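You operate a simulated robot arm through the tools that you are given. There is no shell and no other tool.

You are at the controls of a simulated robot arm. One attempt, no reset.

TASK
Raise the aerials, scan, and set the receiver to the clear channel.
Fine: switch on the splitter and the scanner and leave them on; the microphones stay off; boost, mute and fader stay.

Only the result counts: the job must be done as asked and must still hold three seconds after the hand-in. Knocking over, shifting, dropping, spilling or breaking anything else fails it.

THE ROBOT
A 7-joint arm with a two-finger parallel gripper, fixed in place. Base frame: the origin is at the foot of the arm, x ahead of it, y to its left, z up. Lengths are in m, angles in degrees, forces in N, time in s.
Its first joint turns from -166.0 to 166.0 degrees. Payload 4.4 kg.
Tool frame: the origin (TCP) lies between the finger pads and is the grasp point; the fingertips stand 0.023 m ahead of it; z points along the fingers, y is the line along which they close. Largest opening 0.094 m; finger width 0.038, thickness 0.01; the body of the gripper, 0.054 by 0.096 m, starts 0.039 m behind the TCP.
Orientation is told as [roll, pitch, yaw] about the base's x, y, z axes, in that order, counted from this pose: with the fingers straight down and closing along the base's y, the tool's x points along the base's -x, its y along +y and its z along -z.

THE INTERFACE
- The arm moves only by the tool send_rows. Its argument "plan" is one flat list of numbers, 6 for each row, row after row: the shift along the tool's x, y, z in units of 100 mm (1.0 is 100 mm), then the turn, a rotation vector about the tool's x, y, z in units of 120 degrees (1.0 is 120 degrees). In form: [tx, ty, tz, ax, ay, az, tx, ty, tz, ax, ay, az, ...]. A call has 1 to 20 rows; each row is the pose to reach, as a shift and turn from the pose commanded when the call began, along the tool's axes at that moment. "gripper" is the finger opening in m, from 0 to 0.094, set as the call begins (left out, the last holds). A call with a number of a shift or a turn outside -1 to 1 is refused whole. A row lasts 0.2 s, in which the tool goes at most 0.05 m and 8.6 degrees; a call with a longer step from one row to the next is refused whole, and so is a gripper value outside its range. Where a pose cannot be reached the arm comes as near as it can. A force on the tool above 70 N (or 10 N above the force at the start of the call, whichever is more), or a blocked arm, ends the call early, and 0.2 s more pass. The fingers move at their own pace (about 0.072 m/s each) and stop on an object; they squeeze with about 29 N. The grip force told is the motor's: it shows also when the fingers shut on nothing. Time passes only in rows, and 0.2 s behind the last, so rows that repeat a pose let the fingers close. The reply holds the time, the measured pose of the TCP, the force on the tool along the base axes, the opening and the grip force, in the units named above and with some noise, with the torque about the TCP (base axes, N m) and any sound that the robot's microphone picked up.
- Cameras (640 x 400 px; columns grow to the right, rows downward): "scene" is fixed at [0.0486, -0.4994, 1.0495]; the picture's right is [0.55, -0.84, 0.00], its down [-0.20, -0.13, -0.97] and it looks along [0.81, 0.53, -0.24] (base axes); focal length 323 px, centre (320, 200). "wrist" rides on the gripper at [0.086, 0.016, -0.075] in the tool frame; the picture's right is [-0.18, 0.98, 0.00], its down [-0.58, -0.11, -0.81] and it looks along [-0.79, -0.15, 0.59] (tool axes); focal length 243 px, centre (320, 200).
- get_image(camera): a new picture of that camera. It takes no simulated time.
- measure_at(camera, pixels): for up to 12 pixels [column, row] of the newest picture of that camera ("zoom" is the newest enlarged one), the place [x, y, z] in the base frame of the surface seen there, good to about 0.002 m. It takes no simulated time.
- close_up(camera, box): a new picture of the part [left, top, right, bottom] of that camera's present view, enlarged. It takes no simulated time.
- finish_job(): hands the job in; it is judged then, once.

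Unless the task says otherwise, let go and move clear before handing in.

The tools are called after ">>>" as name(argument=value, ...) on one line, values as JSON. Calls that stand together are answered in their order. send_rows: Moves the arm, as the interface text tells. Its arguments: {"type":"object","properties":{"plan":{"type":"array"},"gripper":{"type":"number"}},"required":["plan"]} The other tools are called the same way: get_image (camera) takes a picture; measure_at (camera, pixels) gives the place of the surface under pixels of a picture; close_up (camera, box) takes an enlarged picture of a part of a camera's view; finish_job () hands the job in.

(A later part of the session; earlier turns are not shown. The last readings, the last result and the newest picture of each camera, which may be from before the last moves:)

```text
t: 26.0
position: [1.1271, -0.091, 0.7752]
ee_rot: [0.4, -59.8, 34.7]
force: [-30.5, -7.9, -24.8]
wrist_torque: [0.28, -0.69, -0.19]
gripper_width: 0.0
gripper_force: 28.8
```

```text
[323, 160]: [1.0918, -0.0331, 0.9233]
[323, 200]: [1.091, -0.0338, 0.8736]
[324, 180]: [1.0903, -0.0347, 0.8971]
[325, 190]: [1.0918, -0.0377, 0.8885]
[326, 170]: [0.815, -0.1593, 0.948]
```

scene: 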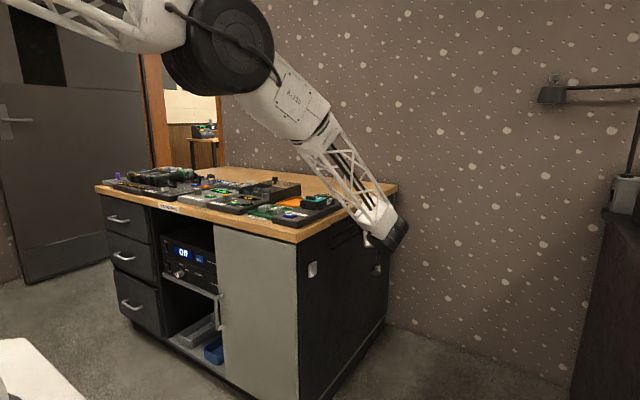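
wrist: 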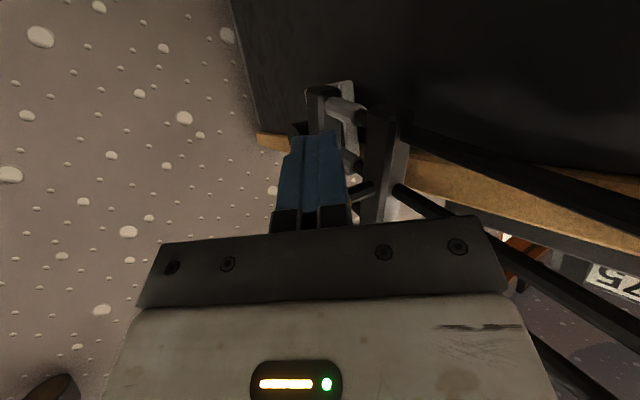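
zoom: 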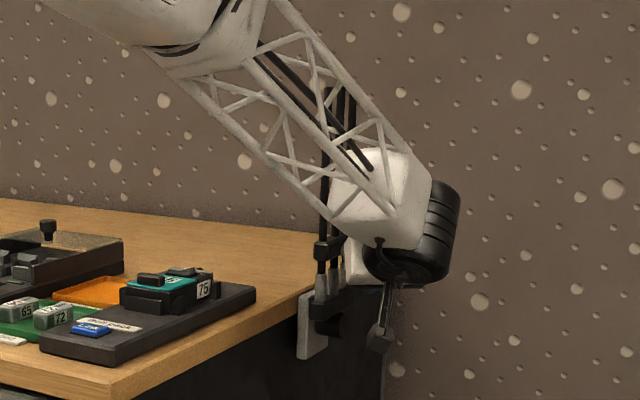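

The force jumped at the end stop and the rod is vertical (x≈1.091 at z 0.87 to 0.92), so the aerials are up. I'll back the finger off and retract.

>>> send_rows(plan=[0.15, 0, 0, 0, 0, 0, 0.3, 0, 0, 0, 0, 0, 0.3, -0.1, -0.3, 0, 0, 0, 0.3, -0.2, -0.7, 0, 0, 0, 0.3, -0.2, -1.0, 0, 0, 0])

>>> send_rows(plan=[0, 0, -0.45, 0, 0, 0, 0, 0, -0.9, 0, 0, 0])

>>> get_image(camera="wrist")

>>> get_image(camera="scene")

```text
t: 27.2
position: [1.0545, -0.1647, 0.8059]
ee_rot: [0.1, -59.9, 34.9]
force: [-0.5, 0.1, 0.1]
wrist_torque: [0.03, -0.02, -0.02]
gripper_width: 0.0
gripper_force: 29.1
```

```text
t: 27.8
position: [0.9907, -0.2105, 0.847]
ee_rot: [0.1, -59.9, 34.9]
force: [0.4, 0.0, -0.6]
wrist_torque: [0.01, 0.0, -0.01]
gripper_width: 0.0001
gripper_force: 28.8
```

```text
taken
```

wrist: 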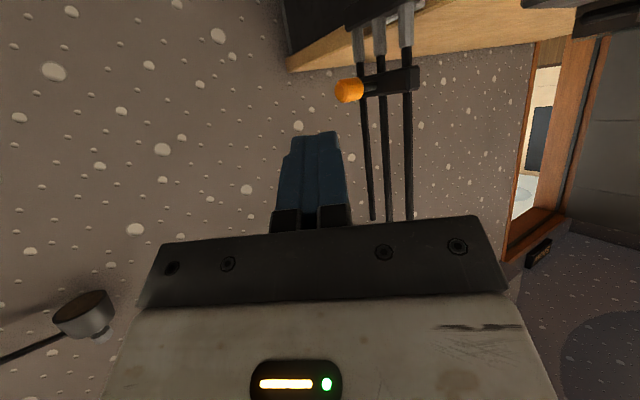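

```text
taken
```

scene: 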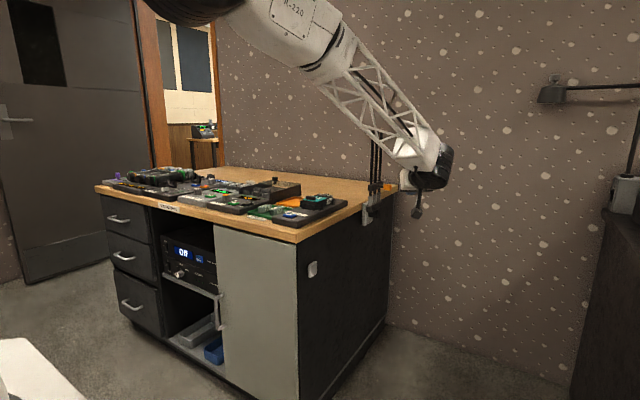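

The three rods stand upright at pixels (365–410, 40–220). Next I'll retract the arm from the rack toward the space in front of the cabinet.

>>> send_rows(plan=[0.07, 0.16, -0.29, 0, 0, 0, 0.14, 0.32, -0.58, 0, 0, 0, 0.21, 0.48, -0.87, 0, 0, 0])

>>> send_rows(plan=[0.07, 0.16, -0.29, 0, 0, 0, 0.14, 0.32, -0.58, 0, 0, 0, 0.21, 0.48, -0.87, 0, 0, 0])

>>> send_rows(plan=[0.07, 0.16, -0.29, 0, 0, 0, 0.14, 0.32, -0.58, 0, 0, 0, 0.21, 0.48, -0.87, 0, 0, 0])

>>> send_rows(plan=[0.07, 0.16, -0.29, 0, 0, 0, 0.14, 0.32, -0.58, 0, 0, 0, 0.21, 0.48, -0.87, 0, 0, 0])

>>> get_image(camera="scene")

```text
t: 28.6
position: [0.8955, -0.2204, 0.874]
ee_rot: [0.1, -59.9, 35.1]
force: [-0.3, -0.6, 0.2]
wrist_torque: [0.01, -0.01, -0.03]
gripper_width: 0.0
gripper_force: 29.0
```

```text
t: 29.4
position: [0.7999, -0.2307, 0.8999]
ee_rot: [0.3, -60.0, 34.9]
force: [0.2, -0.1, -0.1]
wrist_torque: [0.0, 0.01, -0.03]
gripper_width: 0.0
gripper_force: 28.9
```

```text
t: 30.2
position: [0.6996, -0.2422, 0.9235]
ee_rot: [0.2, -59.9, 34.9]
force: [0.3, -0.7, 0.7]
wrist_torque: [0.02, 0.0, -0.01]
gripper_width: 0.0
gripper_force: 29.0
```

```text
t: 31.0
position: [0.6021, -0.2495, 0.9492]
ee_rot: [0.0, -60.0, 35.0]
force: [0.1, 0.2, -0.7]
wrist_torque: [-0.01, 0.03, 0.0]
gripper_width: 0.0
gripper_force: 28.6
```

```text
taken
```

scene: 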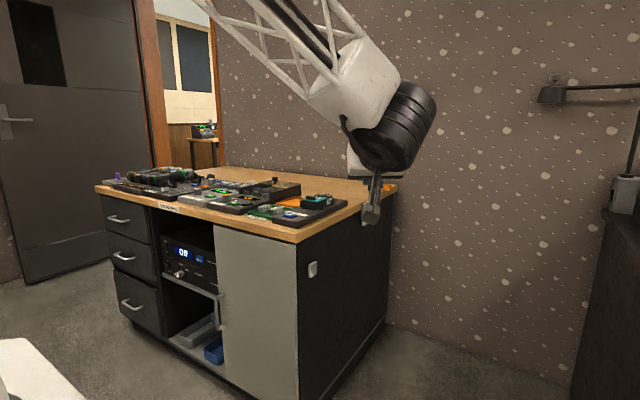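

The arm is at (0.60,-0.25,0.95), clear of everything. I'll move in steps across to in front of the bay, around (0.50, 0.35, 0.75).

>>> send_rows(plan=[0.023, 0.305, 0.182, 0, 0, 0, 0.047, 0.61, 0.363, 0, 0, 0, 0.07, 0.915, 0.545, 0, 0, 0])

>>> send_rows(plan=[0.023, 0.305, 0.182, 0, 0, 0, 0.047, 0.61, 0.363, 0, 0, 0, 0.07, 0.915, 0.545, 0, 0, 0])

>>> send_rows(plan=[0.023, 0.305, 0.182, 0, 0, 0, 0.047, 0.61, 0.363, 0, 0, 0, 0.07, 0.915, 0.545, 0, 0, 0])

>>> send_rows(plan=[0.023, 0.305, 0.182, 0, 0, 0, 0.047, 0.61, 0.363, 0, 0, 0, 0.07, 0.915, 0.545, 0, 0, 0])

>>> send_rows(plan=[0.023, 0.305, 0.182, 0, 0, 0, 0.047, 0.61, 0.363, 0, 0, 0, 0.07, 0.915, 0.545, 0, 0, 0])

>>> send_rows(plan=[0.023, 0.305, 0.182, 0, 0, 0, 0.047, 0.61, 0.363, 0, 0, 0, 0.07, 0.915, 0.545, 0, 0, 0])

>>> get_image(camera="scene")

>>> get_image(camera="wrist")

```text
t: 31.8
position: [0.5867, -0.1491, 0.9182]
ee_rot: [0.0, -60.0, 35.0]
force: [0.7, 0.6, 0.5]
wrist_torque: [0.03, -0.01, -0.02]
gripper_width: 0.0003
gripper_force: 29.0
```

```text
t: 32.6
position: [0.5692, -0.0489, 0.8833]
ee_rot: [0.1, -60.0, 34.9]
force: [-0.5, 0.3, 0.4]
wrist_torque: [-0.02, 0.02, 0.0]
gripper_width: 0.0
gripper_force: 29.3
```

```text
t: 33.4
position: [0.5509, 0.0504, 0.85]
ee_rot: [0.1, -59.9, 34.8]
force: [0.2, 0.6, 0.4]
wrist_torque: [0.01, 0.0, 0.01]
gripper_width: 0.0
gripper_force: 28.7
```

```text
t: 34.2
position: [0.5351, 0.1507, 0.8185]
ee_rot: [0.3, -59.9, 34.9]
force: [0.8, 0.6, -0.1]
wrist_torque: [0.01, 0.0, 0.02]
gripper_width: 0.0001
gripper_force: 28.7
```

```text
t: 35.0
position: [0.5174, 0.2506, 0.786]
ee_rot: [0.2, -59.9, 34.9]
force: [0.2, 0.0, 0.5]
wrist_torque: [-0.01, 0.04, 0.0]
gripper_width: 0.0
gripper_force: 28.9
```

```text
t: 35.8
position: [0.5266, 0.2939, 0.7582]
ee_rot: [1.2, -59.8, 34.9]
force: [0.2, -0.8, 0.0]
wrist_torque: [0.03, -0.01, -0.01]
gripper_width: 0.0
gripper_force: 28.8
out of reach, approached as far as the arm can: row 2, 3
```

```text
taken
```

scene: 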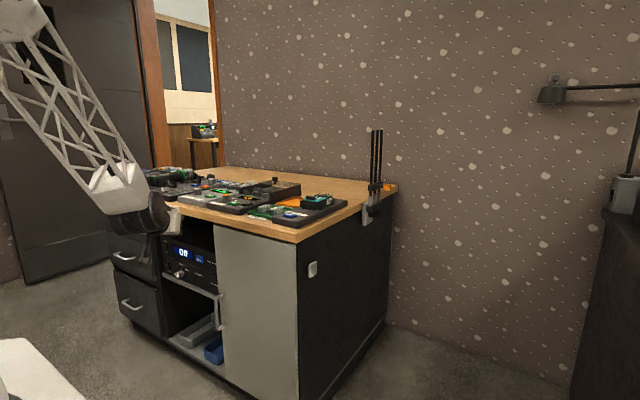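

```text
taken
```

wrist: 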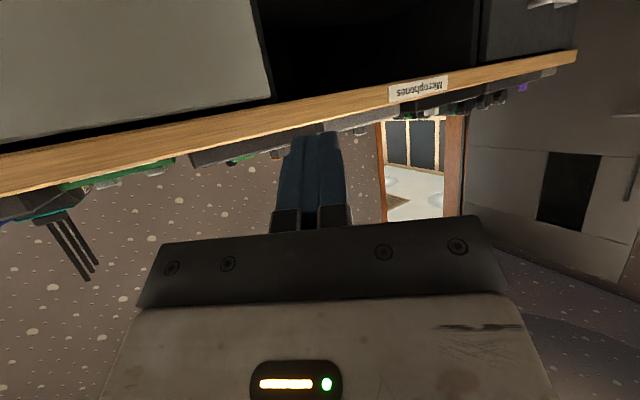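

The reply says the arm is out of reach for this tilt so close in (stopped at (0.527,0.294,0.758)). I'll make the tilt less steep (45°) and then go down in front of the bay.

>>> send_rows(plan=[0, 0, 0, 0, 0.0625, 0, 0, 0, 0, 0, 0.125, 0])

>>> send_rows(plan=[0.12, 0.16, 0.41, 0, 0, 0, 0.24, 0.32, 0.82, 0, 0, 0])

>>> send_rows(plan=[0.12, 0.16, 0.41, 0, 0, 0, 0.24, 0.32, 0.82, 0, 0, 0])

>>> get_image(camera="wrist")

>>> get_image(camera="scene")

```text
t: 36.4
position: [0.5242, 0.2938, 0.757]
ee_rot: [0.1, -44.9, 35.0]
force: [-0.6, 0.0, -0.6]
wrist_torque: [-0.02, 0.01, -0.01]
gripper_width: 0.0001
gripper_force: 29.0
```

```text
t: 37.0
position: [0.5521, 0.3287, 0.6825]
ee_rot: [0.8, -44.8, 35.0]
force: [0.6, 0.0, 0.6]
wrist_torque: [-0.02, 0.02, 0.01]
gripper_width: 0.0001
gripper_force: 29.0
out of reach, approached as far as the arm can: row 2
```

```text
t: 37.6
position: [0.5841, 0.3305, 0.6242]
ee_rot: [1.1, -44.8, 34.9]
force: [0.2, -0.6, 0.4]
wrist_torque: [0.0, -0.02, -0.03]
gripper_width: 0.0001
gripper_force: 29.0
out of reach, approached as far as the arm can: row 1, 2
```

```text
taken
```

wrist: 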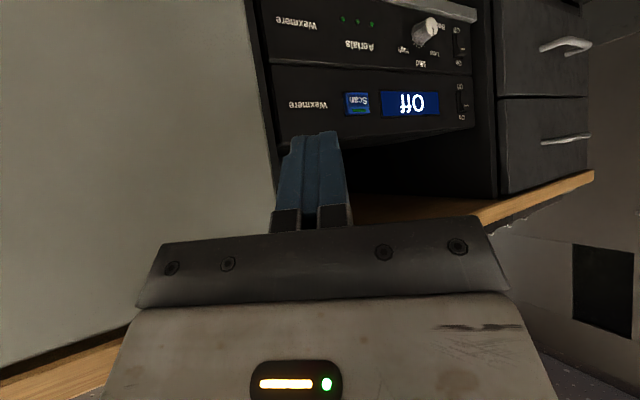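

```text
taken
```

scene: 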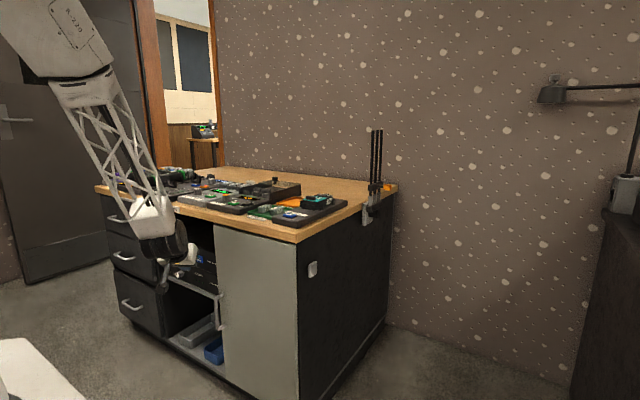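

The wrist can't bend further outward this close in. The front panels are in view (Scan at (357,103), display at (410,104), switches at right). I'll go outward toward the bay, where the forearm lies flatter.

>>> send_rows(plan=[-0.24, 0.12, 0.26, 0, 0, 0, -0.48, 0.24, 0.52, 0, 0, 0, -0.718, 0.358, 0.777, 0, 0, 0])

>>> get_image(camera="wrist")

>>> get_image(camera="scene")

```text
t: 38.4
position: [0.6639, 0.4028, 0.6226]
ee_rot: [1.0, -44.8, 35.0]
force: [-0.6, 0.0, 0.1]
wrist_torque: [0.01, 0.03, 0.01]
gripper_width: 0.0001
gripper_force: 28.7
out of reach, approached as far as the arm can: row 1, 2, 3
```

```text
taken
```

wrist: 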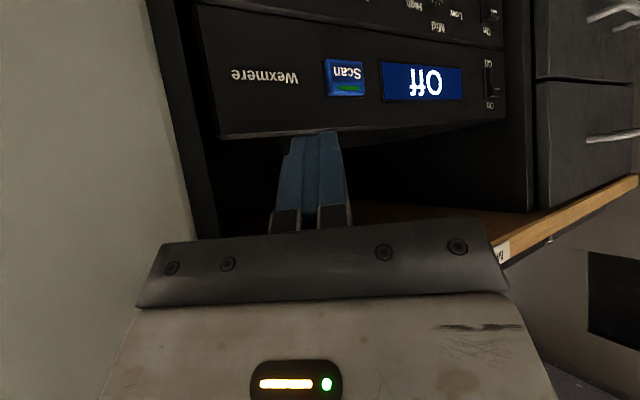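

```text
taken
```

scene: 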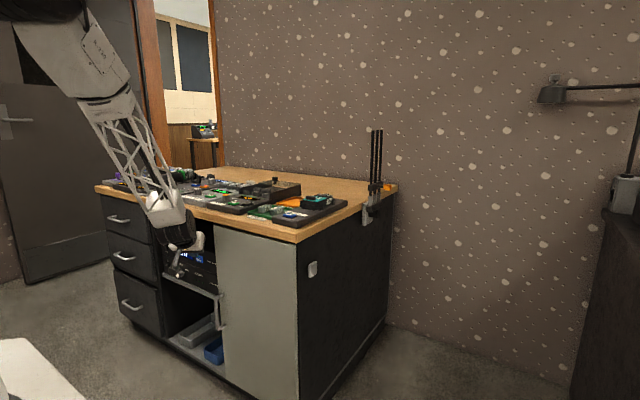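

The arm stopped about 2 cm short sideways (at (0.664,0.403,0.623)), so a joint limit is blocking motion to the left with yaw 35. I'll back off slightly and reduce the yaw to 15° to see if that frees it.

>>> send_rows(plan=[0, 0, -0.4, 0, 0, 0, 0, 0, -0.4, 0.04, 0, 0.04, 0, 0, -0.4, 0.08, 0, 0.08, 0, 0, -0.4, 0.118, 0, 0.118])

>>> send_rows(plan=[0, 0.3, 0, 0, 0, 0, 0, 0.6, 0, 0, 0, 0])

>>> get_image(camera="scene")

```text
t: 39.4
position: [0.6482, 0.3566, 0.6435]
ee_rot: [1.6, -41.8, 30.6]
force: [-1.2, 0.7, -0.9]
wrist_torque: [-0.01, 0.0, 0.04]
gripper_width: 0.0
gripper_force: 29.0
out of reach, approached as far as the arm can: row 2, 3, 4
```

```text
t: 40.0
position: [0.6362, 0.3777, 0.6474]
ee_rot: [2.7, -41.4, 30.5]
force: [-1.0, 1.4, -0.4]
wrist_torque: [0.0, -0.01, 0.02]
gripper_width: 0.0
gripper_force: 29.6
out of reach, approached as far as the arm can: row 1, 2
```

```text
taken
```

scene: 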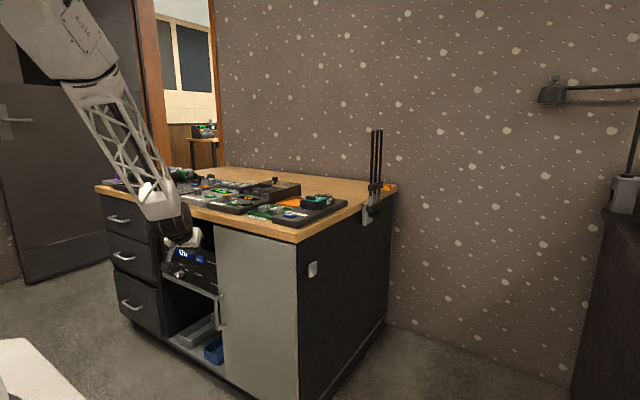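

Reducing yaw is blocked too, so I need to understand the arm's shape. I'll measure points along the forearm.

>>> measure_at(camera="scene", pixels=[[30, 20], [80, 50], [92, 88], [130, 140], [160, 195], [175, 225], [195, 240], [60, 75], [120, 70], [10, 10]])

>>> close_up(camera="scene", box=[0, 0, 240, 300])

```text
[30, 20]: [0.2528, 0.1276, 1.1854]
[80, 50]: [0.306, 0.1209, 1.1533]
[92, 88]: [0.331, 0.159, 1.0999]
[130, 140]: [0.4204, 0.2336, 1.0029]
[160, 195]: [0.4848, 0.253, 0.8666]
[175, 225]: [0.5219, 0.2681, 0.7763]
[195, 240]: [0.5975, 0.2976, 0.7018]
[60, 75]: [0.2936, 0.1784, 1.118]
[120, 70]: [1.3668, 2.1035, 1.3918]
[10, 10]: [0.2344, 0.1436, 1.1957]
```

```text
1.33 times, centred on (120, 150) of scene
```

zoom: 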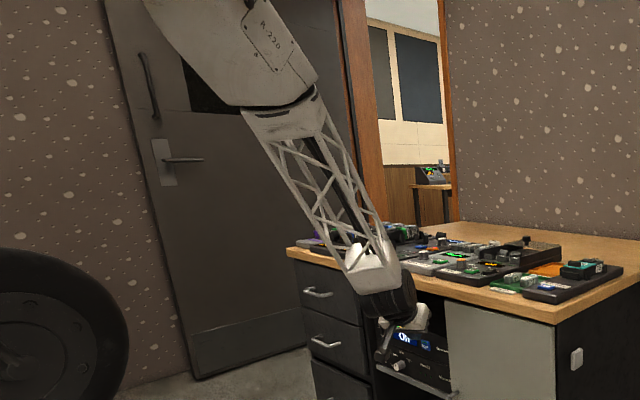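

The forearm points about 52° down at azimuth 29° and the tool is nearly in line with it, which is a wrist singularity, so sideways motion jams. I'll bend the tool outward (pitch about -65°) and try again.

>>> send_rows(plan=[0, 0, 0, 0, -0.066, 0, 0, 0, 0, 0, -0.132, 0, 0, 0, 0, 0, -0.197, 0])

>>> send_rows(plan=[0, 0.25, 0, 0, 0, 0, 0, 0.5, 0, 0, 0, 0])

>>> get_image(camera="wrist")

```text
t: 40.8
position: [0.6551, 0.3376, 0.6462]
ee_rot: [-0.1, -65.3, 37.1]
force: [0.6, 0.7, -0.3]
wrist_torque: [-0.02, -0.01, 0.01]
gripper_width: 0.0
gripper_force: 29.3
out of reach, approached as far as the arm can: row 1, 2, 3
```

```text
t: 41.4
position: [0.6388, 0.3548, 0.6479]
ee_rot: [0.0, -65.1, 38.7]
force: [-0.3, -0.8, -1.3]
wrist_torque: [0.04, 0.02, -0.01]
gripper_width: 0.0
gripper_force: 29.4
out of reach, approached as far as the arm can: row 1, 2
```

```text
taken
```

wrist: 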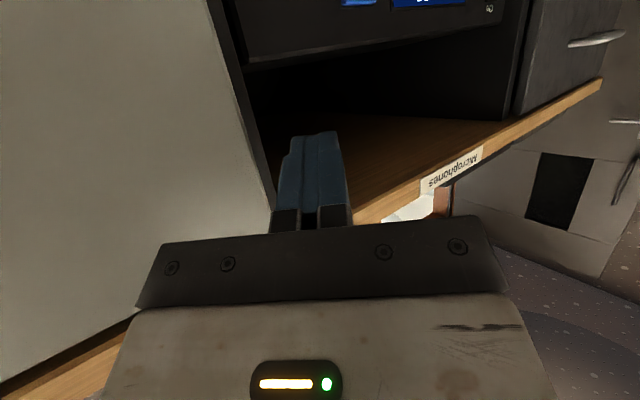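

The behaviour fits a flipped wrist: joint 5 is near its limit, so relative yaw can't go to zero. I'll retreat, unwind by swinging the tool out to the left and back to straight-down, and later tilt forward again in the arm's own plane.

>>> send_rows(plan=[-0.09, 0, -0.4, 0, 0, 0, -0.18, 0, -0.79, 0, 0, 0])

>>> send_rows(plan=[-0.09, 0, -0.4, 0, 0, 0, -0.18, 0, -0.79, 0, 0, 0])

>>> send_rows(plan=[0, 0, 0, -0.06, 0, -0.028, 0, 0, 0, -0.12, 0, -0.056, 0, 0, 0, -0.18, 0, -0.084, 0, 0, 0, -0.24, 0, -0.112, 0, 0, 0, -0.302, 0, -0.141])

```text
t: 42.0
position: [0.591, 0.3132, 0.6954]
ee_rot: [-0.3, -65.1, 37.7]
force: [0.3, 0.2, -0.8]
wrist_torque: [-0.02, -0.01, -0.01]
gripper_width: 0.0
gripper_force: 28.9
out of reach, approached as far as the arm can: row 1
```

```text
t: 42.6
position: [0.5379, 0.2769, 0.7468]
ee_rot: [0.0, -65.2, 37.0]
force: [-0.3, -0.2, -0.2]
wrist_torque: [0.01, -0.06, 0.0]
gripper_width: 0.0001
gripper_force: 28.4
```

```text
t: 43.8
position: [0.5374, 0.2778, 0.7477]
ee_rot: [-0.3, -65.2, 77.4]
force: [0.9, 0.4, -0.2]
wrist_torque: [0.04, 0.01, -0.02]
gripper_width: 0.0001
gripper_force: 29.1
```

Yaw +40° was reached with no complaint, which supports the theory. Now I'll bring the tool to straight down, then unwind the yaw to about 27° (the arm's plane).

>>> send_rows(plan=[0, 0, 0, 0, 0.068, 0, 0, 0, 0, 0, 0.136, 0, 0, 0, 0, 0, 0.204, 0, 0, 0, 0, 0, 0.272, 0, 0, 0, 0, 0, 0.34, 0, 0, 0, 0, 0, 0.408, 0, 0, 0, 0, 0, 0.476, 0, 0, 0, 0, 0, 0.543, 0])

>>> send_rows(plan=[0, 0, 0, 0, 0, 0.07, 0, 0, 0, 0, 0, 0.14, 0, 0, 0, 0, 0, 0.21, 0, 0, 0, 0, 0, 0.28, 0, 0, 0, 0, 0, 0.35, 0, 0, 0, 0, 0, 0.42])

>>> get_image(camera="scene")

```text
t: 45.6
position: [0.5353, 0.277, 0.7472]
ee_rot: [0.0, 0.1, 77.0]
force: [0.1, 0.7, 0.3]
wrist_torque: [0.0, 0.02, -0.01]
gripper_width: 0.0002
gripper_force: 28.3
```

```text
t: 47.0
position: [0.5372, 0.2767, 0.7469]
ee_rot: [-0.2, -0.2, 26.4]
force: [-0.3, 0.0, 0.2]
wrist_torque: [0.0, -0.01, 0.02]
gripper_width: 0.0
gripper_force: 28.7
```

```text
taken
```

scene: 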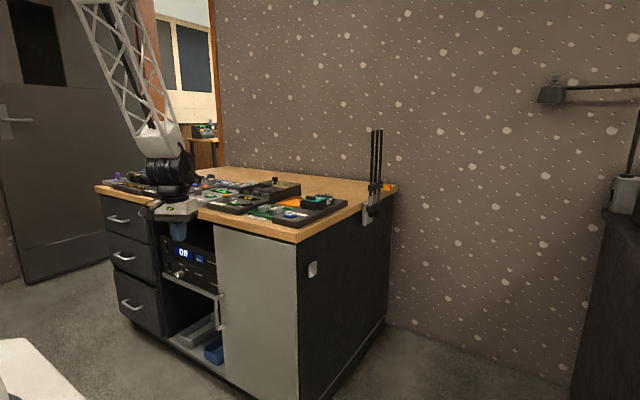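

The arm is back to a simple tool-down pose ([-0.2,-0.2,26.4]). I'll move to about (0.58,0.40,0.66) with yaw 35 (the arm's azimuth there) and then tilt forward exactly in plane.

>>> send_rows(plan=[-0.23, 0.23, 0.22, 0, 0, -0.018, -0.46, 0.46, 0.44, 0, 0, -0.036, -0.7, 0.69, 0.66, 0, 0, -0.054, -0.93, 0.91, 0.87, 0, 0, -0.07])

>>> send_rows(plan=[0, 0, 0, 0, -0.069, 0, 0, 0, 0, 0, -0.138, 0, 0, 0, 0, 0, -0.207, 0, 0, 0, 0, 0, -0.276, 0, 0, 0, 0, 0, -0.345, 0, 0, 0, 0, 0, -0.414, 0])

>>> get_image(camera="wrist")

>>> get_image(camera="scene")

```text
t: 48.0
position: [0.5818, 0.4021, 0.66]
ee_rot: [-0.2, 0.0, 34.9]
force: [0.1, -0.1, 0.1]
wrist_torque: [-0.01, 0.0, 0.02]
gripper_width: 0.0002
gripper_force: 28.6
```

```text
t: 49.4
position: [0.5797, 0.4002, 0.661]
ee_rot: [-0.1, -49.9, 35.1]
force: [-0.7, 0.5, 0.4]
wrist_torque: [-0.02, 0.02, 0.0]
gripper_width: 0.0
gripper_force: 29.3
```

```text
taken
```

wrist: 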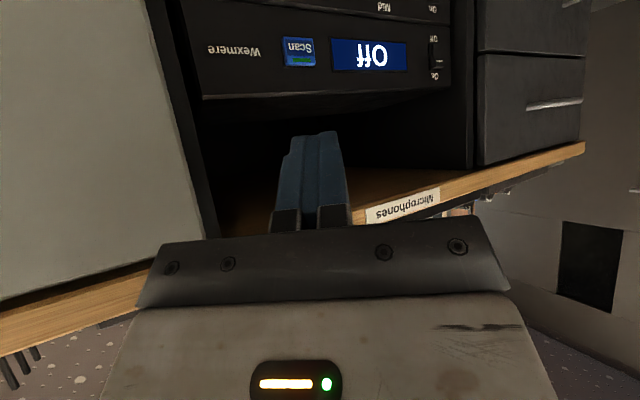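

```text
taken
```

scene: 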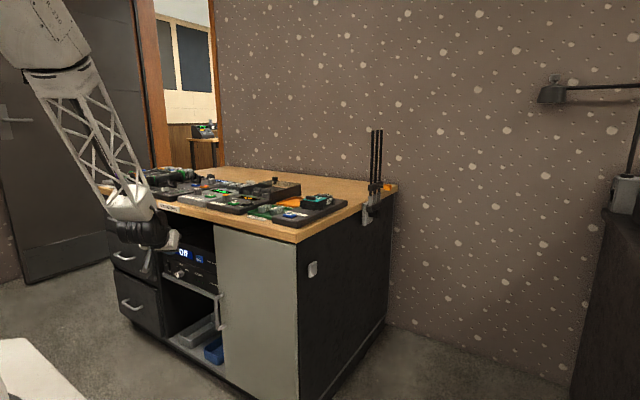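

The in-plane tilt worked with no warning. I'll move left and lower toward the switches and tilt a bit more forward.

>>> send_rows(plan=[-0.01, 0.19, 0.32, 0, 0, 0, -0.02, 0.376, 0.647, 0, 0, 0])

>>> send_rows(plan=[-0.01, 0.19, 0.32, 0, -0.04, 0, -0.02, 0.376, 0.647, 0, -0.083, 0, -0.02, 0.376, 0.647, 0, -0.1, 0])

>>> get_image(camera="wrist")

```text
t: 50.0
position: [0.5997, 0.4607, 0.619]
ee_rot: [-0.3, -49.7, 35.1]
force: [0.0, 0.7, 0.7]
wrist_torque: [0.0, -0.01, -0.03]
gripper_width: 0.0
gripper_force: 28.7
```

```text
t: 50.8
position: [0.6194, 0.5207, 0.5785]
ee_rot: [-0.2, -61.8, 35.3]
force: [-0.2, 0.4, 0.2]
wrist_torque: [0.0, 0.02, 0.01]
gripper_width: 0.0001
gripper_force: 28.6
```

```text
taken
```

wrist: 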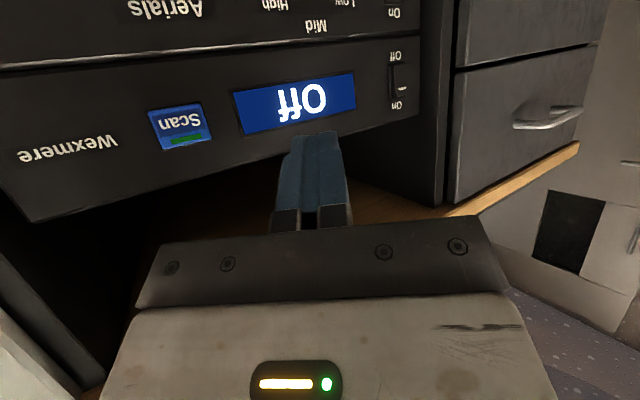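

The arm moves freely here. The scanner switch is at (397,80) with "On" at (395,105) (picture is upside down). I'll zoom and measure the controls.

>>> close_up(camera="wrist", box=[350, 0, 450, 130])

>>> measure_at(camera="wrist", pixels=[[397, 68], [398, 78], [399, 88], [400, 98], [403, 80], [392, 80], [180, 120], [180, 140], [290, 100], [384, 80], [415, 80], [395, 30]])

```text
3.08 times, centred on (400, 65) of wrist
```

zoom: 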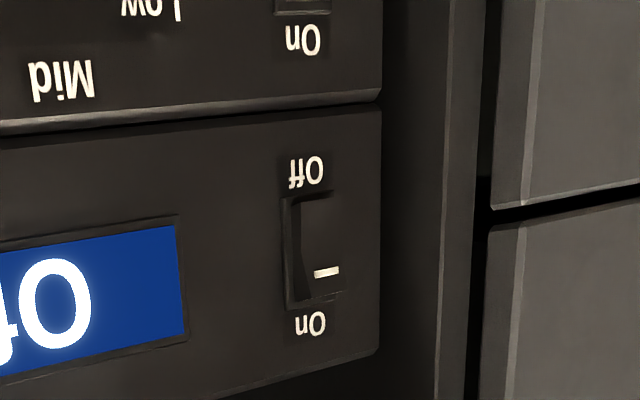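

```text
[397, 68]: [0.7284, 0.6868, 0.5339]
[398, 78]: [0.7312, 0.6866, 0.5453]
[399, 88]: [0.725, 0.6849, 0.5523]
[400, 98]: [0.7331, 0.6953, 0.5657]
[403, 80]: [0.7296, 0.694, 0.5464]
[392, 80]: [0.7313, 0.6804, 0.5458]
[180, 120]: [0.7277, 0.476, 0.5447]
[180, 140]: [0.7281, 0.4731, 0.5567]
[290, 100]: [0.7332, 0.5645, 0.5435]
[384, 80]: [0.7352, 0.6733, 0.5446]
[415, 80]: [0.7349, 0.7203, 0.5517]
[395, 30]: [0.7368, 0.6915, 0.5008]
```

I'll measure the rocker in the zoomed picture to find its exact extent.

>>> measure_at(camera="zoom", pixels=[[320, 200], [320, 230], [325, 255], [325, 270], [325, 285], [320, 298], [300, 290], [340, 285], [292, 250], [345, 240], [310, 312], [305, 170]])

```text
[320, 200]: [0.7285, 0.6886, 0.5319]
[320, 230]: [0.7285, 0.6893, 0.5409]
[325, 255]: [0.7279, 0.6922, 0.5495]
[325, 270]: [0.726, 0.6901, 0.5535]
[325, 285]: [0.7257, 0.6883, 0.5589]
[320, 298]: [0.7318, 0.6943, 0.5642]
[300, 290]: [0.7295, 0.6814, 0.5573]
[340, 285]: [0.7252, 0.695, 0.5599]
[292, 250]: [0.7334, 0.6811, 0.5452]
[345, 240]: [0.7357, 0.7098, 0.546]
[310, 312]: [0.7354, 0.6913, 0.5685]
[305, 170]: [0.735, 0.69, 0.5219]
```

The rocker spans y 0.681–0.695, z 0.530–0.562, with its upper half sticking out to x≈0.7255. I'll place the closed fingers in front of its upper half with yaw about 25°.

>>> send_rows(plan=[-0.1, 0.33, 0.31, 0.025, 0, 0.013, -0.2, 0.66, 0.62, 0.05, 0, 0.026, -0.29, 0.99, 0.94, 0.0736, 0, 0.039])

>>> get_image(camera="wrist")

>>> get_image(camera="scene")

```text
t: 51.6
position: [0.6452, 0.6571, 0.5598]
ee_rot: [-0.4, -61.8, 25.3]
force: [0.9, 0.3, -0.1]
wrist_torque: [-0.01, 0.01, -0.01]
gripper_width: 0.0
gripper_force: 29.2
```

```text
taken
```

wrist: 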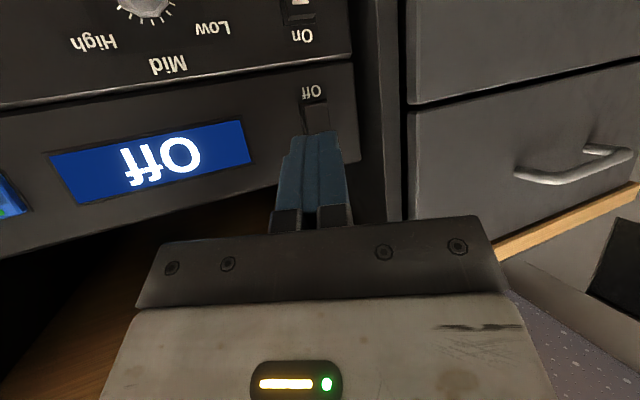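

```text
taken
```

scene: 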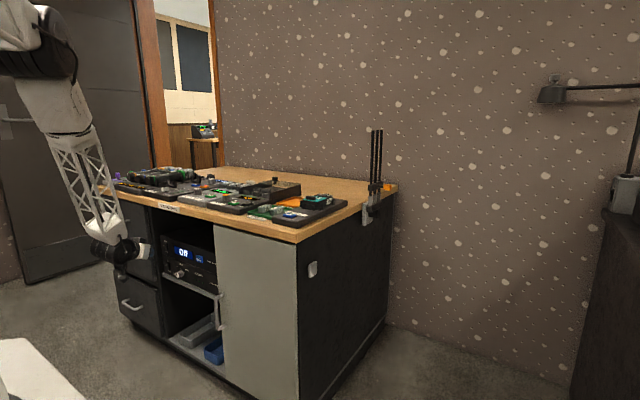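

The fingers are in line with the switch ("Off" label visible at (311,91)). I'll move up to it and press along +x by a controlled amount.

>>> send_rows(plan=[-0.106, 0.03, 0.228, 0, 0, 0, -0.212, 0.06, 0.455, 0, 0, 0, -0.233, 0.039, 0.495, 0, 0, 0, -0.255, 0.017, 0.535, 0, 0, 0, -0.268, 0.004, 0.56, 0, 0, 0, -0.281, -0.009, 0.583, 0, 0, 0])

>>> get_image(camera="wrist")

>>> close_up(camera="scene", box=[80, 220, 230, 310])

```text
t: 53.0
position: [0.7002, 0.6831, 0.5574]
ee_rot: [-0.3, -61.7, 25.3]
force: [-35.3, -7.7, 20.5]
wrist_torque: [0.11, -0.71, -0.14]
gripper_width: 0.0001
gripper_force: 29.2
```

```text
taken
```

wrist: 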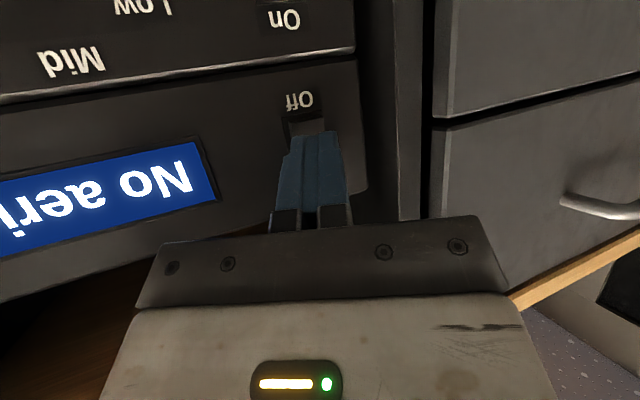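

```text
4.27 times, centred on (155, 265) of scene
```

zoom: 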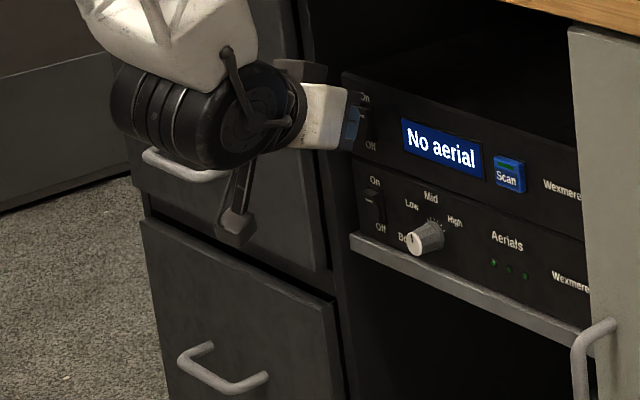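

The display changed from "Off" to "No aerial", so the scanner is on. I'll back off and go down to the splitter's switch.

>>> send_rows(plan=[0.053, 0.053, -0.1, 0, 0, 0, 0.107, 0.107, -0.199, 0, 0, 0, 0.35, 0.107, -0.068, 0, 0, 0, 0.594, 0.107, 0.062, 0, 0, 0, 0.838, 0.107, 0.193, 0, 0, 0])

>>> get_image(camera="wrist")

>>> close_up(camera="scene", box=[80, 220, 230, 310])

>>> measure_at(camera="zoom", pixels=[[373, 197], [373, 205], [377, 215], [425, 235], [368, 200], [384, 200], [352, 240]])

```text
t: 54.2
position: [0.6756, 0.6835, 0.475]
ee_rot: [-0.4, -61.8, 25.4]
force: [0.3, -0.1, 0.8]
wrist_torque: [0.0, 0.02, 0.01]
gripper_width: 0.0
gripper_force: 28.5
```

```text
taken
```

wrist: 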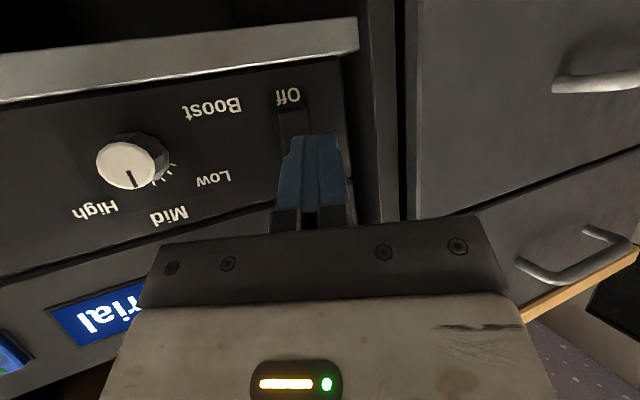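

```text
4.27 times, centred on (155, 265) of scene
```

zoom: 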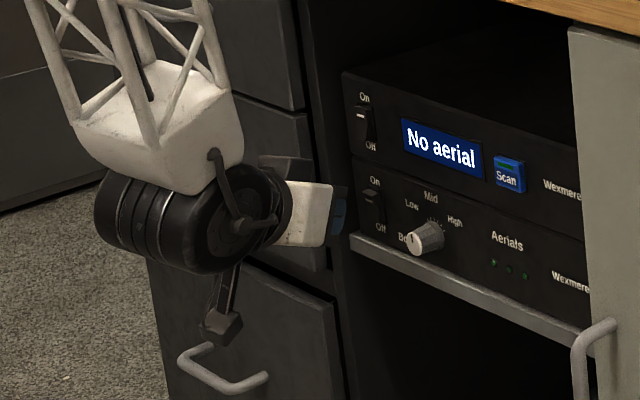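

```text
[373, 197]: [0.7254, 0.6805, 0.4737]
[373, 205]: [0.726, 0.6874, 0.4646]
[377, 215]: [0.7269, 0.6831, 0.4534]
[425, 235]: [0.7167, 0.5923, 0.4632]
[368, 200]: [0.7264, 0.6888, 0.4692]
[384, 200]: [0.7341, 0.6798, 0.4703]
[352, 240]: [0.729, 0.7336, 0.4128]
```

The splitter rocker's upper half is at about (0.726,0.687,0.473) and the fingertips are lined up (TCP z 0.475). I'll press it the same way.

>>> send_rows(plan=[-0.032, -0.032, 0.06, 0, 0, 0, -0.064, -0.064, 0.12, 0, 0, 0, -0.08, -0.08, 0.15, 0, 0, 0, -0.092, -0.092, 0.172, 0, 0, 0, -0.105, -0.105, 0.197, 0, 0, 0, -0.111, -0.111, 0.207, 0, 0, 0])

>>> get_image(camera="wrist")

>>> close_up(camera="scene", box=[80, 220, 230, 310])

```text
t: 55.6
position: [0.701, 0.6822, 0.4744]
ee_rot: [-0.4, -61.6, 25.4]
force: [-26.5, -5.8, 14.7]
wrist_torque: [0.06, -0.48, -0.13]
gripper_width: 0.0001
gripper_force: 29.4
```

```text
taken
```

wrist: 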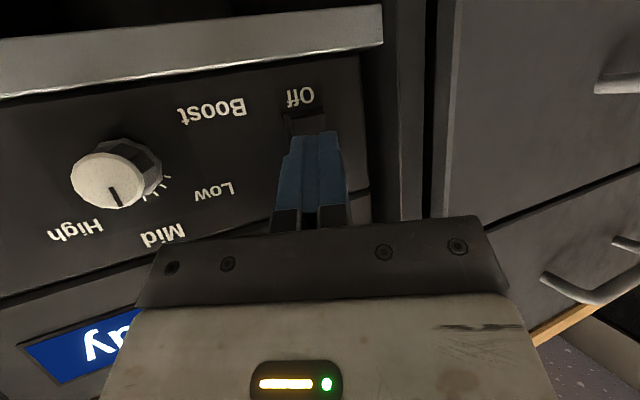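

```text
4.27 times, centred on (155, 265) of scene
```

zoom: 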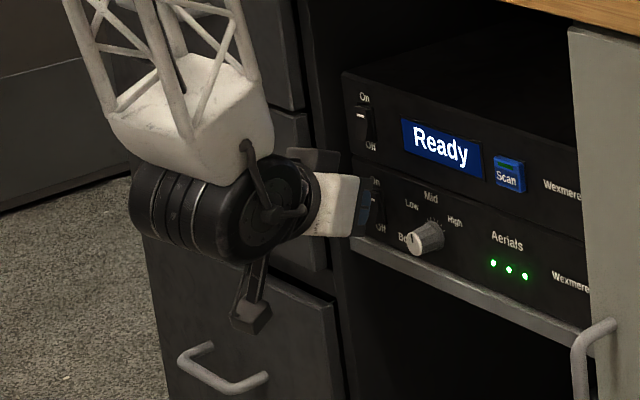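

The display now reads "Ready" and the three aerial lamps are lit. I'll back away, clear the Boost knob, and go to the Scan button.

>>> send_rows(plan=[0.128, 0.128, -0.24, 0, 0, 0, 0.256, 0.256, -0.478, 0, 0, 0])

>>> send_rows(plan=[-0.043, -0.317, -0.193, 0, 0, 0, -0.087, -0.633, -0.387, 0, 0, 0, -0.13, -0.95, -0.58, 0, 0, 0])

>>> send_rows(plan=[-0.043, -0.317, -0.193, 0, 0, 0, -0.087, -0.633, -0.387, 0, 0, 0, -0.13, -0.95, -0.58, 0, 0, 0])

>>> get_image(camera="wrist")

>>> measure_at(camera="wrist", pixels=[[300, 115], [310, 115], [320, 115], [330, 115], [290, 110], [340, 110]])

>>> close_up(camera="scene", box=[150, 220, 246, 280])

>>> measure_at(camera="zoom", pixels=[[310, 240], [350, 245], [330, 262], [312, 278], [345, 280], [330, 235]])

```text
t: 56.2
position: [0.6414, 0.6813, 0.4747]
ee_rot: [-0.4, -61.6, 25.4]
force: [0.2, 0.3, 0.3]
wrist_torque: [0.0, 0.01, -0.03]
gripper_width: 0.0
gripper_force: 29.3
```

```text
t: 57.0
position: [0.6436, 0.5771, 0.5155]
ee_rot: [-0.3, -61.8, 25.2]
force: [-0.1, -0.6, 0.4]
wrist_torque: [0.0, 0.01, 0.0]
gripper_width: 0.0001
gripper_force: 28.6
```

```text
t: 57.8
position: [0.6416, 0.4725, 0.552]
ee_rot: [-0.4, -61.6, 25.3]
force: [0.1, -0.1, 0.6]
wrist_torque: [-0.03, -0.01, 0.03]
gripper_width: 0.0
gripper_force: 28.8
```

```text
taken
```

wrist: 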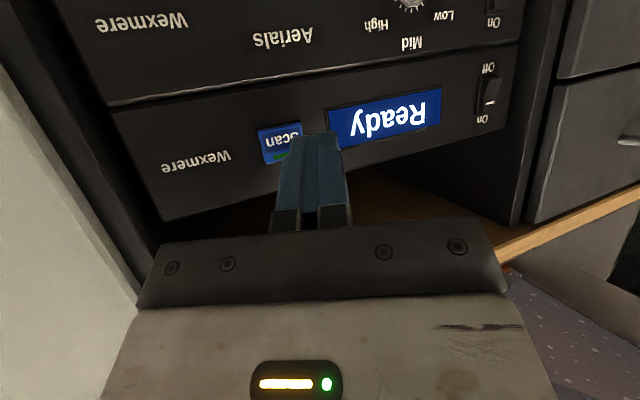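

```text
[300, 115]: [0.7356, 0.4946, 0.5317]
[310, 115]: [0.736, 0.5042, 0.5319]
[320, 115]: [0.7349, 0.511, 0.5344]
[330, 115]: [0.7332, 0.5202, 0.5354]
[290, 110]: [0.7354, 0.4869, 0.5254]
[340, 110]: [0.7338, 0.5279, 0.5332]
```

```text
6.67 times, centred on (198, 250) of scene
```

zoom: 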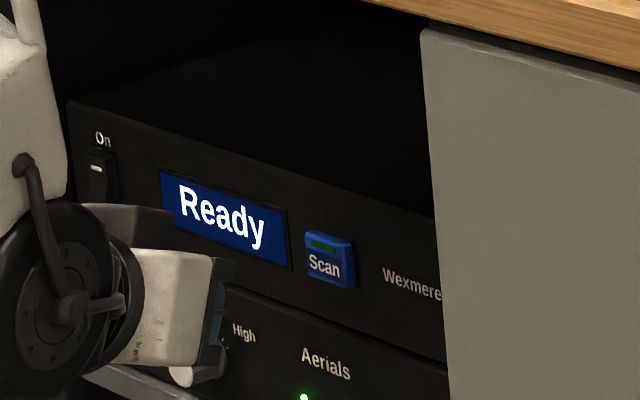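

```text
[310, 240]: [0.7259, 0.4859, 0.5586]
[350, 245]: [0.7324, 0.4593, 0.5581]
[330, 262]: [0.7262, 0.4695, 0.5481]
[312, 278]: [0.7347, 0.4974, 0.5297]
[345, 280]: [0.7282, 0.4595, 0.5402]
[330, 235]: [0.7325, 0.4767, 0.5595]
```

The Scan button is centred at about (0.727,0.474,0.548). I'll approach and press it along +x.

>>> send_rows(plan=[-0.088, -0.115, 0.195, 0, 0, 0, -0.176, -0.23, 0.391, 0, 0, 0, -0.2, -0.254, 0.435, 0, 0, 0, -0.215, -0.269, 0.463, 0, 0, 0, -0.232, -0.286, 0.495, 0, 0, 0])

>>> close_up(camera="scene", box=[150, 220, 246, 280])

>>> get_image(camera="wrist")

```text
t: 59.0
position: [0.7023, 0.4714, 0.5503]
ee_rot: [-0.4, -61.7, 25.5]
force: [-5.5, -0.3, 0.8]
wrist_torque: [0.02, -0.04, 0.01]
gripper_width: 0.0
gripper_force: 29.5
heard: click
```

```text
6.67 times, centred on (198, 250) of scene
```

zoom: 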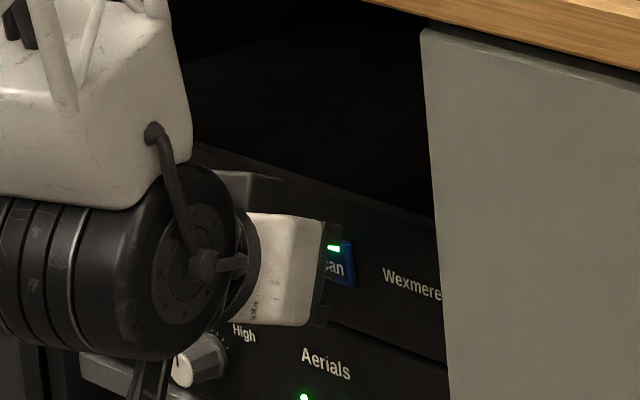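

```text
taken
```

wrist: 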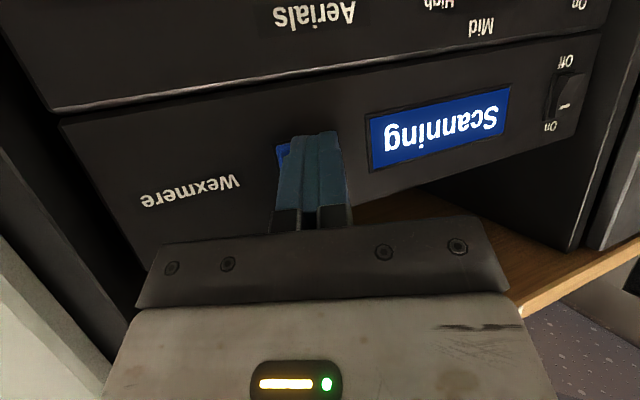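

A click was heard, the lamp lit, and the display reads "Scanning". I'll back off and wait for the result.

>>> send_rows(plan=[0.1, 0.1, -0.19, 0, 0, 0, 0.21, 0.21, -0.38, 0, 0, 0, 0.25, 0.25, -0.6, 0, 0, 0, 0.25, 0.25, -0.6, 0, 0, 0, 0.25, 0.25, -0.6, 0, 0, 0, 0.25, 0.25, -0.6, 0, 0, 0, 0.25, 0.25, -0.6, 0, 0, 0, 0.25, 0.25, -0.6, 0, 0, 0, 0.25, 0.25, -0.6, 0, 0, 0, 0.25, 0.25, -0.6, 0, 0, 0, 0.25, 0.25, -0.6, 0, 0, 0, 0.25, 0.25, -0.6, 0, 0, 0])

>>> get_image(camera="wrist")

>>> close_up(camera="scene", box=[150, 220, 246, 280])

```text
t: 61.6
position: [0.6348, 0.4657, 0.5556]
ee_rot: [-0.4, -61.8, 25.3]
force: [0.4, 1.0, -0.2]
wrist_torque: [-0.01, -0.02, 0.01]
gripper_width: 0.0
gripper_force: 29.0
```

```text
taken
```

wrist: 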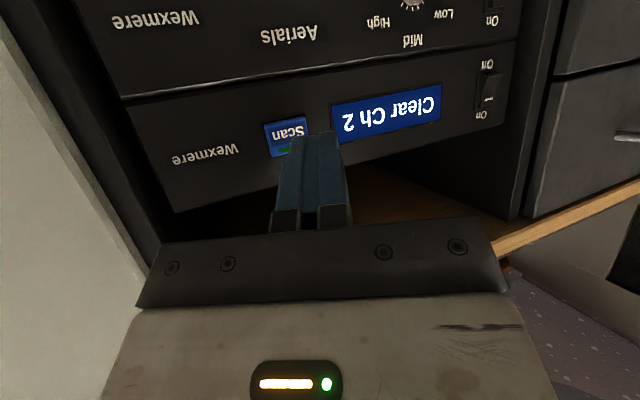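

```text
6.67 times, centred on (198, 250) of scene
```

zoom: 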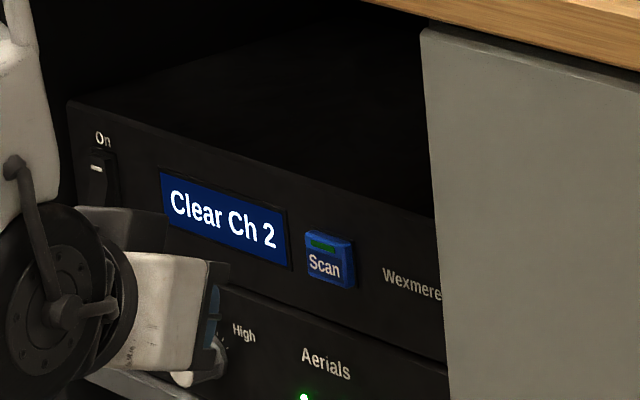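

The scanner reads "Clear Ch 2". I'll retreat in front of the cabinet, return to yaw 35 in plane, and bring the tool to straight down.

>>> send_rows(plan=[-0.1, -0.05, -0.35, 0, 0, 0, -0.2, -0.1, -0.7, 0, 0, 0, -0.3, -0.1, -0.9, -0.037, 0, -0.02, -0.3, -0.1, -0.9, -0.0736, 0, -0.039])

>>> send_rows(plan=[0, 0, 0, 0, 0.065, 0, 0, 0, 0, 0, 0.13, 0, 0, 0, 0, 0, 0.195, 0, 0, 0, 0, 0, 0.26, 0, 0, 0, 0, 0, 0.325, 0, 0, 0, 0, 0, 0.39, 0, 0, 0, 0, 0, 0.455, 0, 0, 0, 0, 0, 0.515, 0])

>>> get_image(camera="scene")

```text
t: 62.6
position: [0.5784, 0.4296, 0.624]
ee_rot: [-0.3, -61.7, 35.3]
force: [-0.2, -0.8, 0.4]
wrist_torque: [0.02, -0.02, 0.01]
gripper_width: 0.0001
gripper_force: 29.3
```

```text
t: 64.4
position: [0.5852, 0.434, 0.6485]
ee_rot: [0.0, -1.7, 34.9]
force: [1.9, 1.4, -0.9]
wrist_torque: [-0.1, 0.1, 0.0]
gripper_width: 0.0
gripper_force: 28.9
out of reach, approached as far as the arm can: row 7
```

```text
taken
```

scene: 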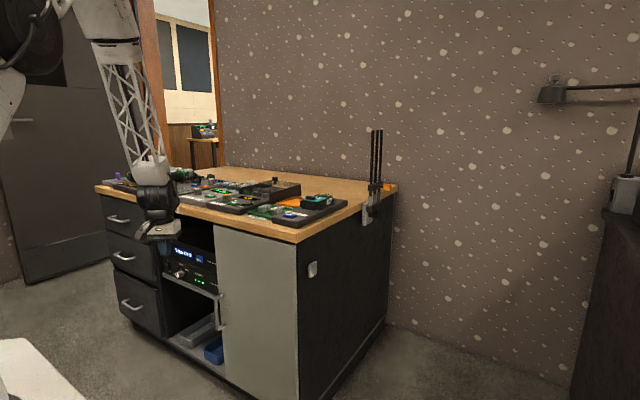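

The tool is down again. I'll raise it straight up, and measure the receiver's channel knob from the scene camera.

>>> send_rows(plan=[0, 0, -0.45, 0, 0, 0, 0, 0, -0.9, 0, 0, 0])

>>> send_rows(plan=[0, 0, -0.45, 0, 0, 0, 0, 0, -0.9, 0, 0, 0])

>>> send_rows(plan=[0, 0, -0.45, 0, 0, 0, 0, 0, -0.9, 0, 0, 0])

>>> send_rows(plan=[0, 0, -0.45, 0, 0, 0, 0, 0, -0.9, 0, 0, 0])

>>> close_up(camera="scene", box=[170, 160, 250, 210])

>>> get_image(camera="wrist")

```text
t: 65.0
position: [0.5786, 0.4282, 0.7134]
ee_rot: [-0.2, 0.1, 35.0]
force: [0.7, 0.7, -0.4]
wrist_torque: [0.07, 0.01, -0.01]
gripper_width: 0.0001
gripper_force: 29.3
```

```text
t: 65.6
position: [0.5795, 0.428, 0.8049]
ee_rot: [-0.1, 0.1, 34.9]
force: [0.0, -1.2, -0.8]
wrist_torque: [0.01, 0.02, 0.02]
gripper_width: 0.0
gripper_force: 28.1
```

```text
t: 66.2
position: [0.5776, 0.4273, 0.8945]
ee_rot: [-0.1, 0.1, 35.0]
force: [0.2, 0.6, 0.3]
wrist_torque: [-0.02, 0.01, 0.02]
gripper_width: 0.0
gripper_force: 28.9
```

```text
t: 66.8
position: [0.5785, 0.4307, 0.9863]
ee_rot: [-0.1, 0.2, 35.0]
force: [-0.3, 0.3, -0.1]
wrist_torque: [0.0, -0.05, 0.01]
gripper_width: 0.0
gripper_force: 28.7
```

```text
8.00 times, centred on (210, 185) of scene
```

zoom: 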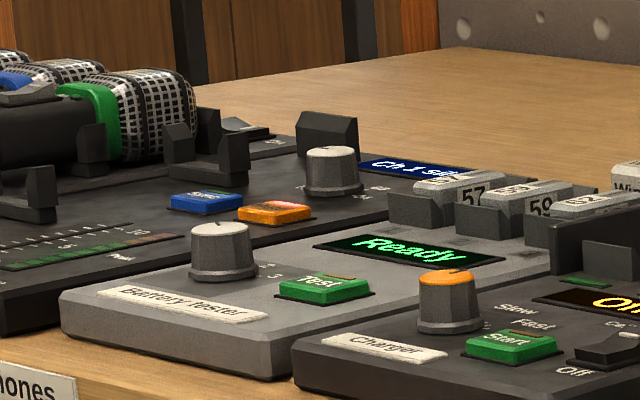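

```text
taken
```

wrist: 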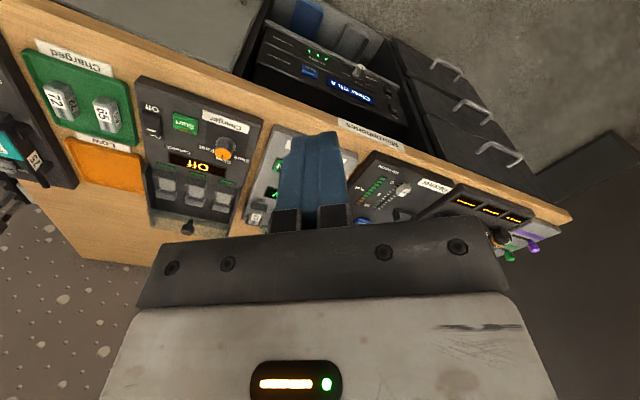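

The receiver display now reads "Ch 1 ...". I'll measure its knob at zoom (332,170) and the objects around it.

>>> measure_at(camera="zoom", pixels=[[332, 153], [332, 175], [310, 170], [355, 170], [335, 192], [325, 130], [205, 203], [275, 212], [410, 165], [380, 190], [230, 170], [90, 150]])

>>> measure_at(camera="zoom", pixels=[[330, 148], [345, 155], [315, 155], [430, 205], [220, 240], [300, 140], [352, 130], [130, 110], [205, 130], [450, 180], [240, 165], [590, 80]])

```text
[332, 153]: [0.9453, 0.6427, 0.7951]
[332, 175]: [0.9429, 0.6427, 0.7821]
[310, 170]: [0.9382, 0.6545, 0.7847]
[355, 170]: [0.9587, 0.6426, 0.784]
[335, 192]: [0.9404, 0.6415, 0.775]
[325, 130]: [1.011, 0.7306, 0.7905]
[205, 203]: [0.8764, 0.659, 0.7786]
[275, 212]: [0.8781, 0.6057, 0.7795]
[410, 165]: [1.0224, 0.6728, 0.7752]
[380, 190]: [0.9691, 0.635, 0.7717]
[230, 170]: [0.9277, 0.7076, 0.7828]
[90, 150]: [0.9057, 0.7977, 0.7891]
```

```text
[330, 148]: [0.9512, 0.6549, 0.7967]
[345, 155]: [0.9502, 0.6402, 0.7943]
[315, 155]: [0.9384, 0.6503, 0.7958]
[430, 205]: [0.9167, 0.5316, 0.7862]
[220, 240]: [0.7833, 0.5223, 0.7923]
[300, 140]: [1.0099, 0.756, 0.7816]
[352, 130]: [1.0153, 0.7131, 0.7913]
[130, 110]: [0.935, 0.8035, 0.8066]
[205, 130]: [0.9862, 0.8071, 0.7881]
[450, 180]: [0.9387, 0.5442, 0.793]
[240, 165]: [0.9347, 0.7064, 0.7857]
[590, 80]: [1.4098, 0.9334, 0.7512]
```

The knob is centred near (0.949,0.648), top z≈0.796, about 24 mm wide, at radius 1.15 m. I'll reposition for a clear close view of its labels and pointer.

>>> send_rows(plan=[-0.2, -0.15, 0, 0, 0, 0.065, -0.45, -0.3, 0, 0, 0, 0.13, -0.655, -0.46, 0.2, 0, 0, 0.19])

>>> get_image(camera="wrist")

```text
t: 67.6
position: [0.6581, 0.4298, 0.9662]
ee_rot: [-0.1, 0.0, 12.1]
force: [-0.2, 0.2, -0.7]
wrist_torque: [-0.01, 0.03, 0.01]
gripper_width: 0.0002
gripper_force: 28.9
```

```text
taken
```

wrist: 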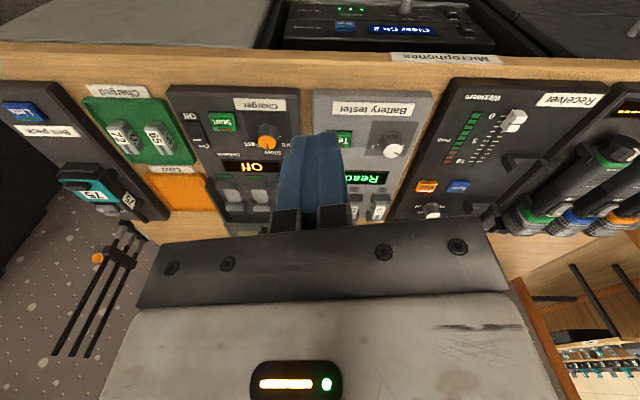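

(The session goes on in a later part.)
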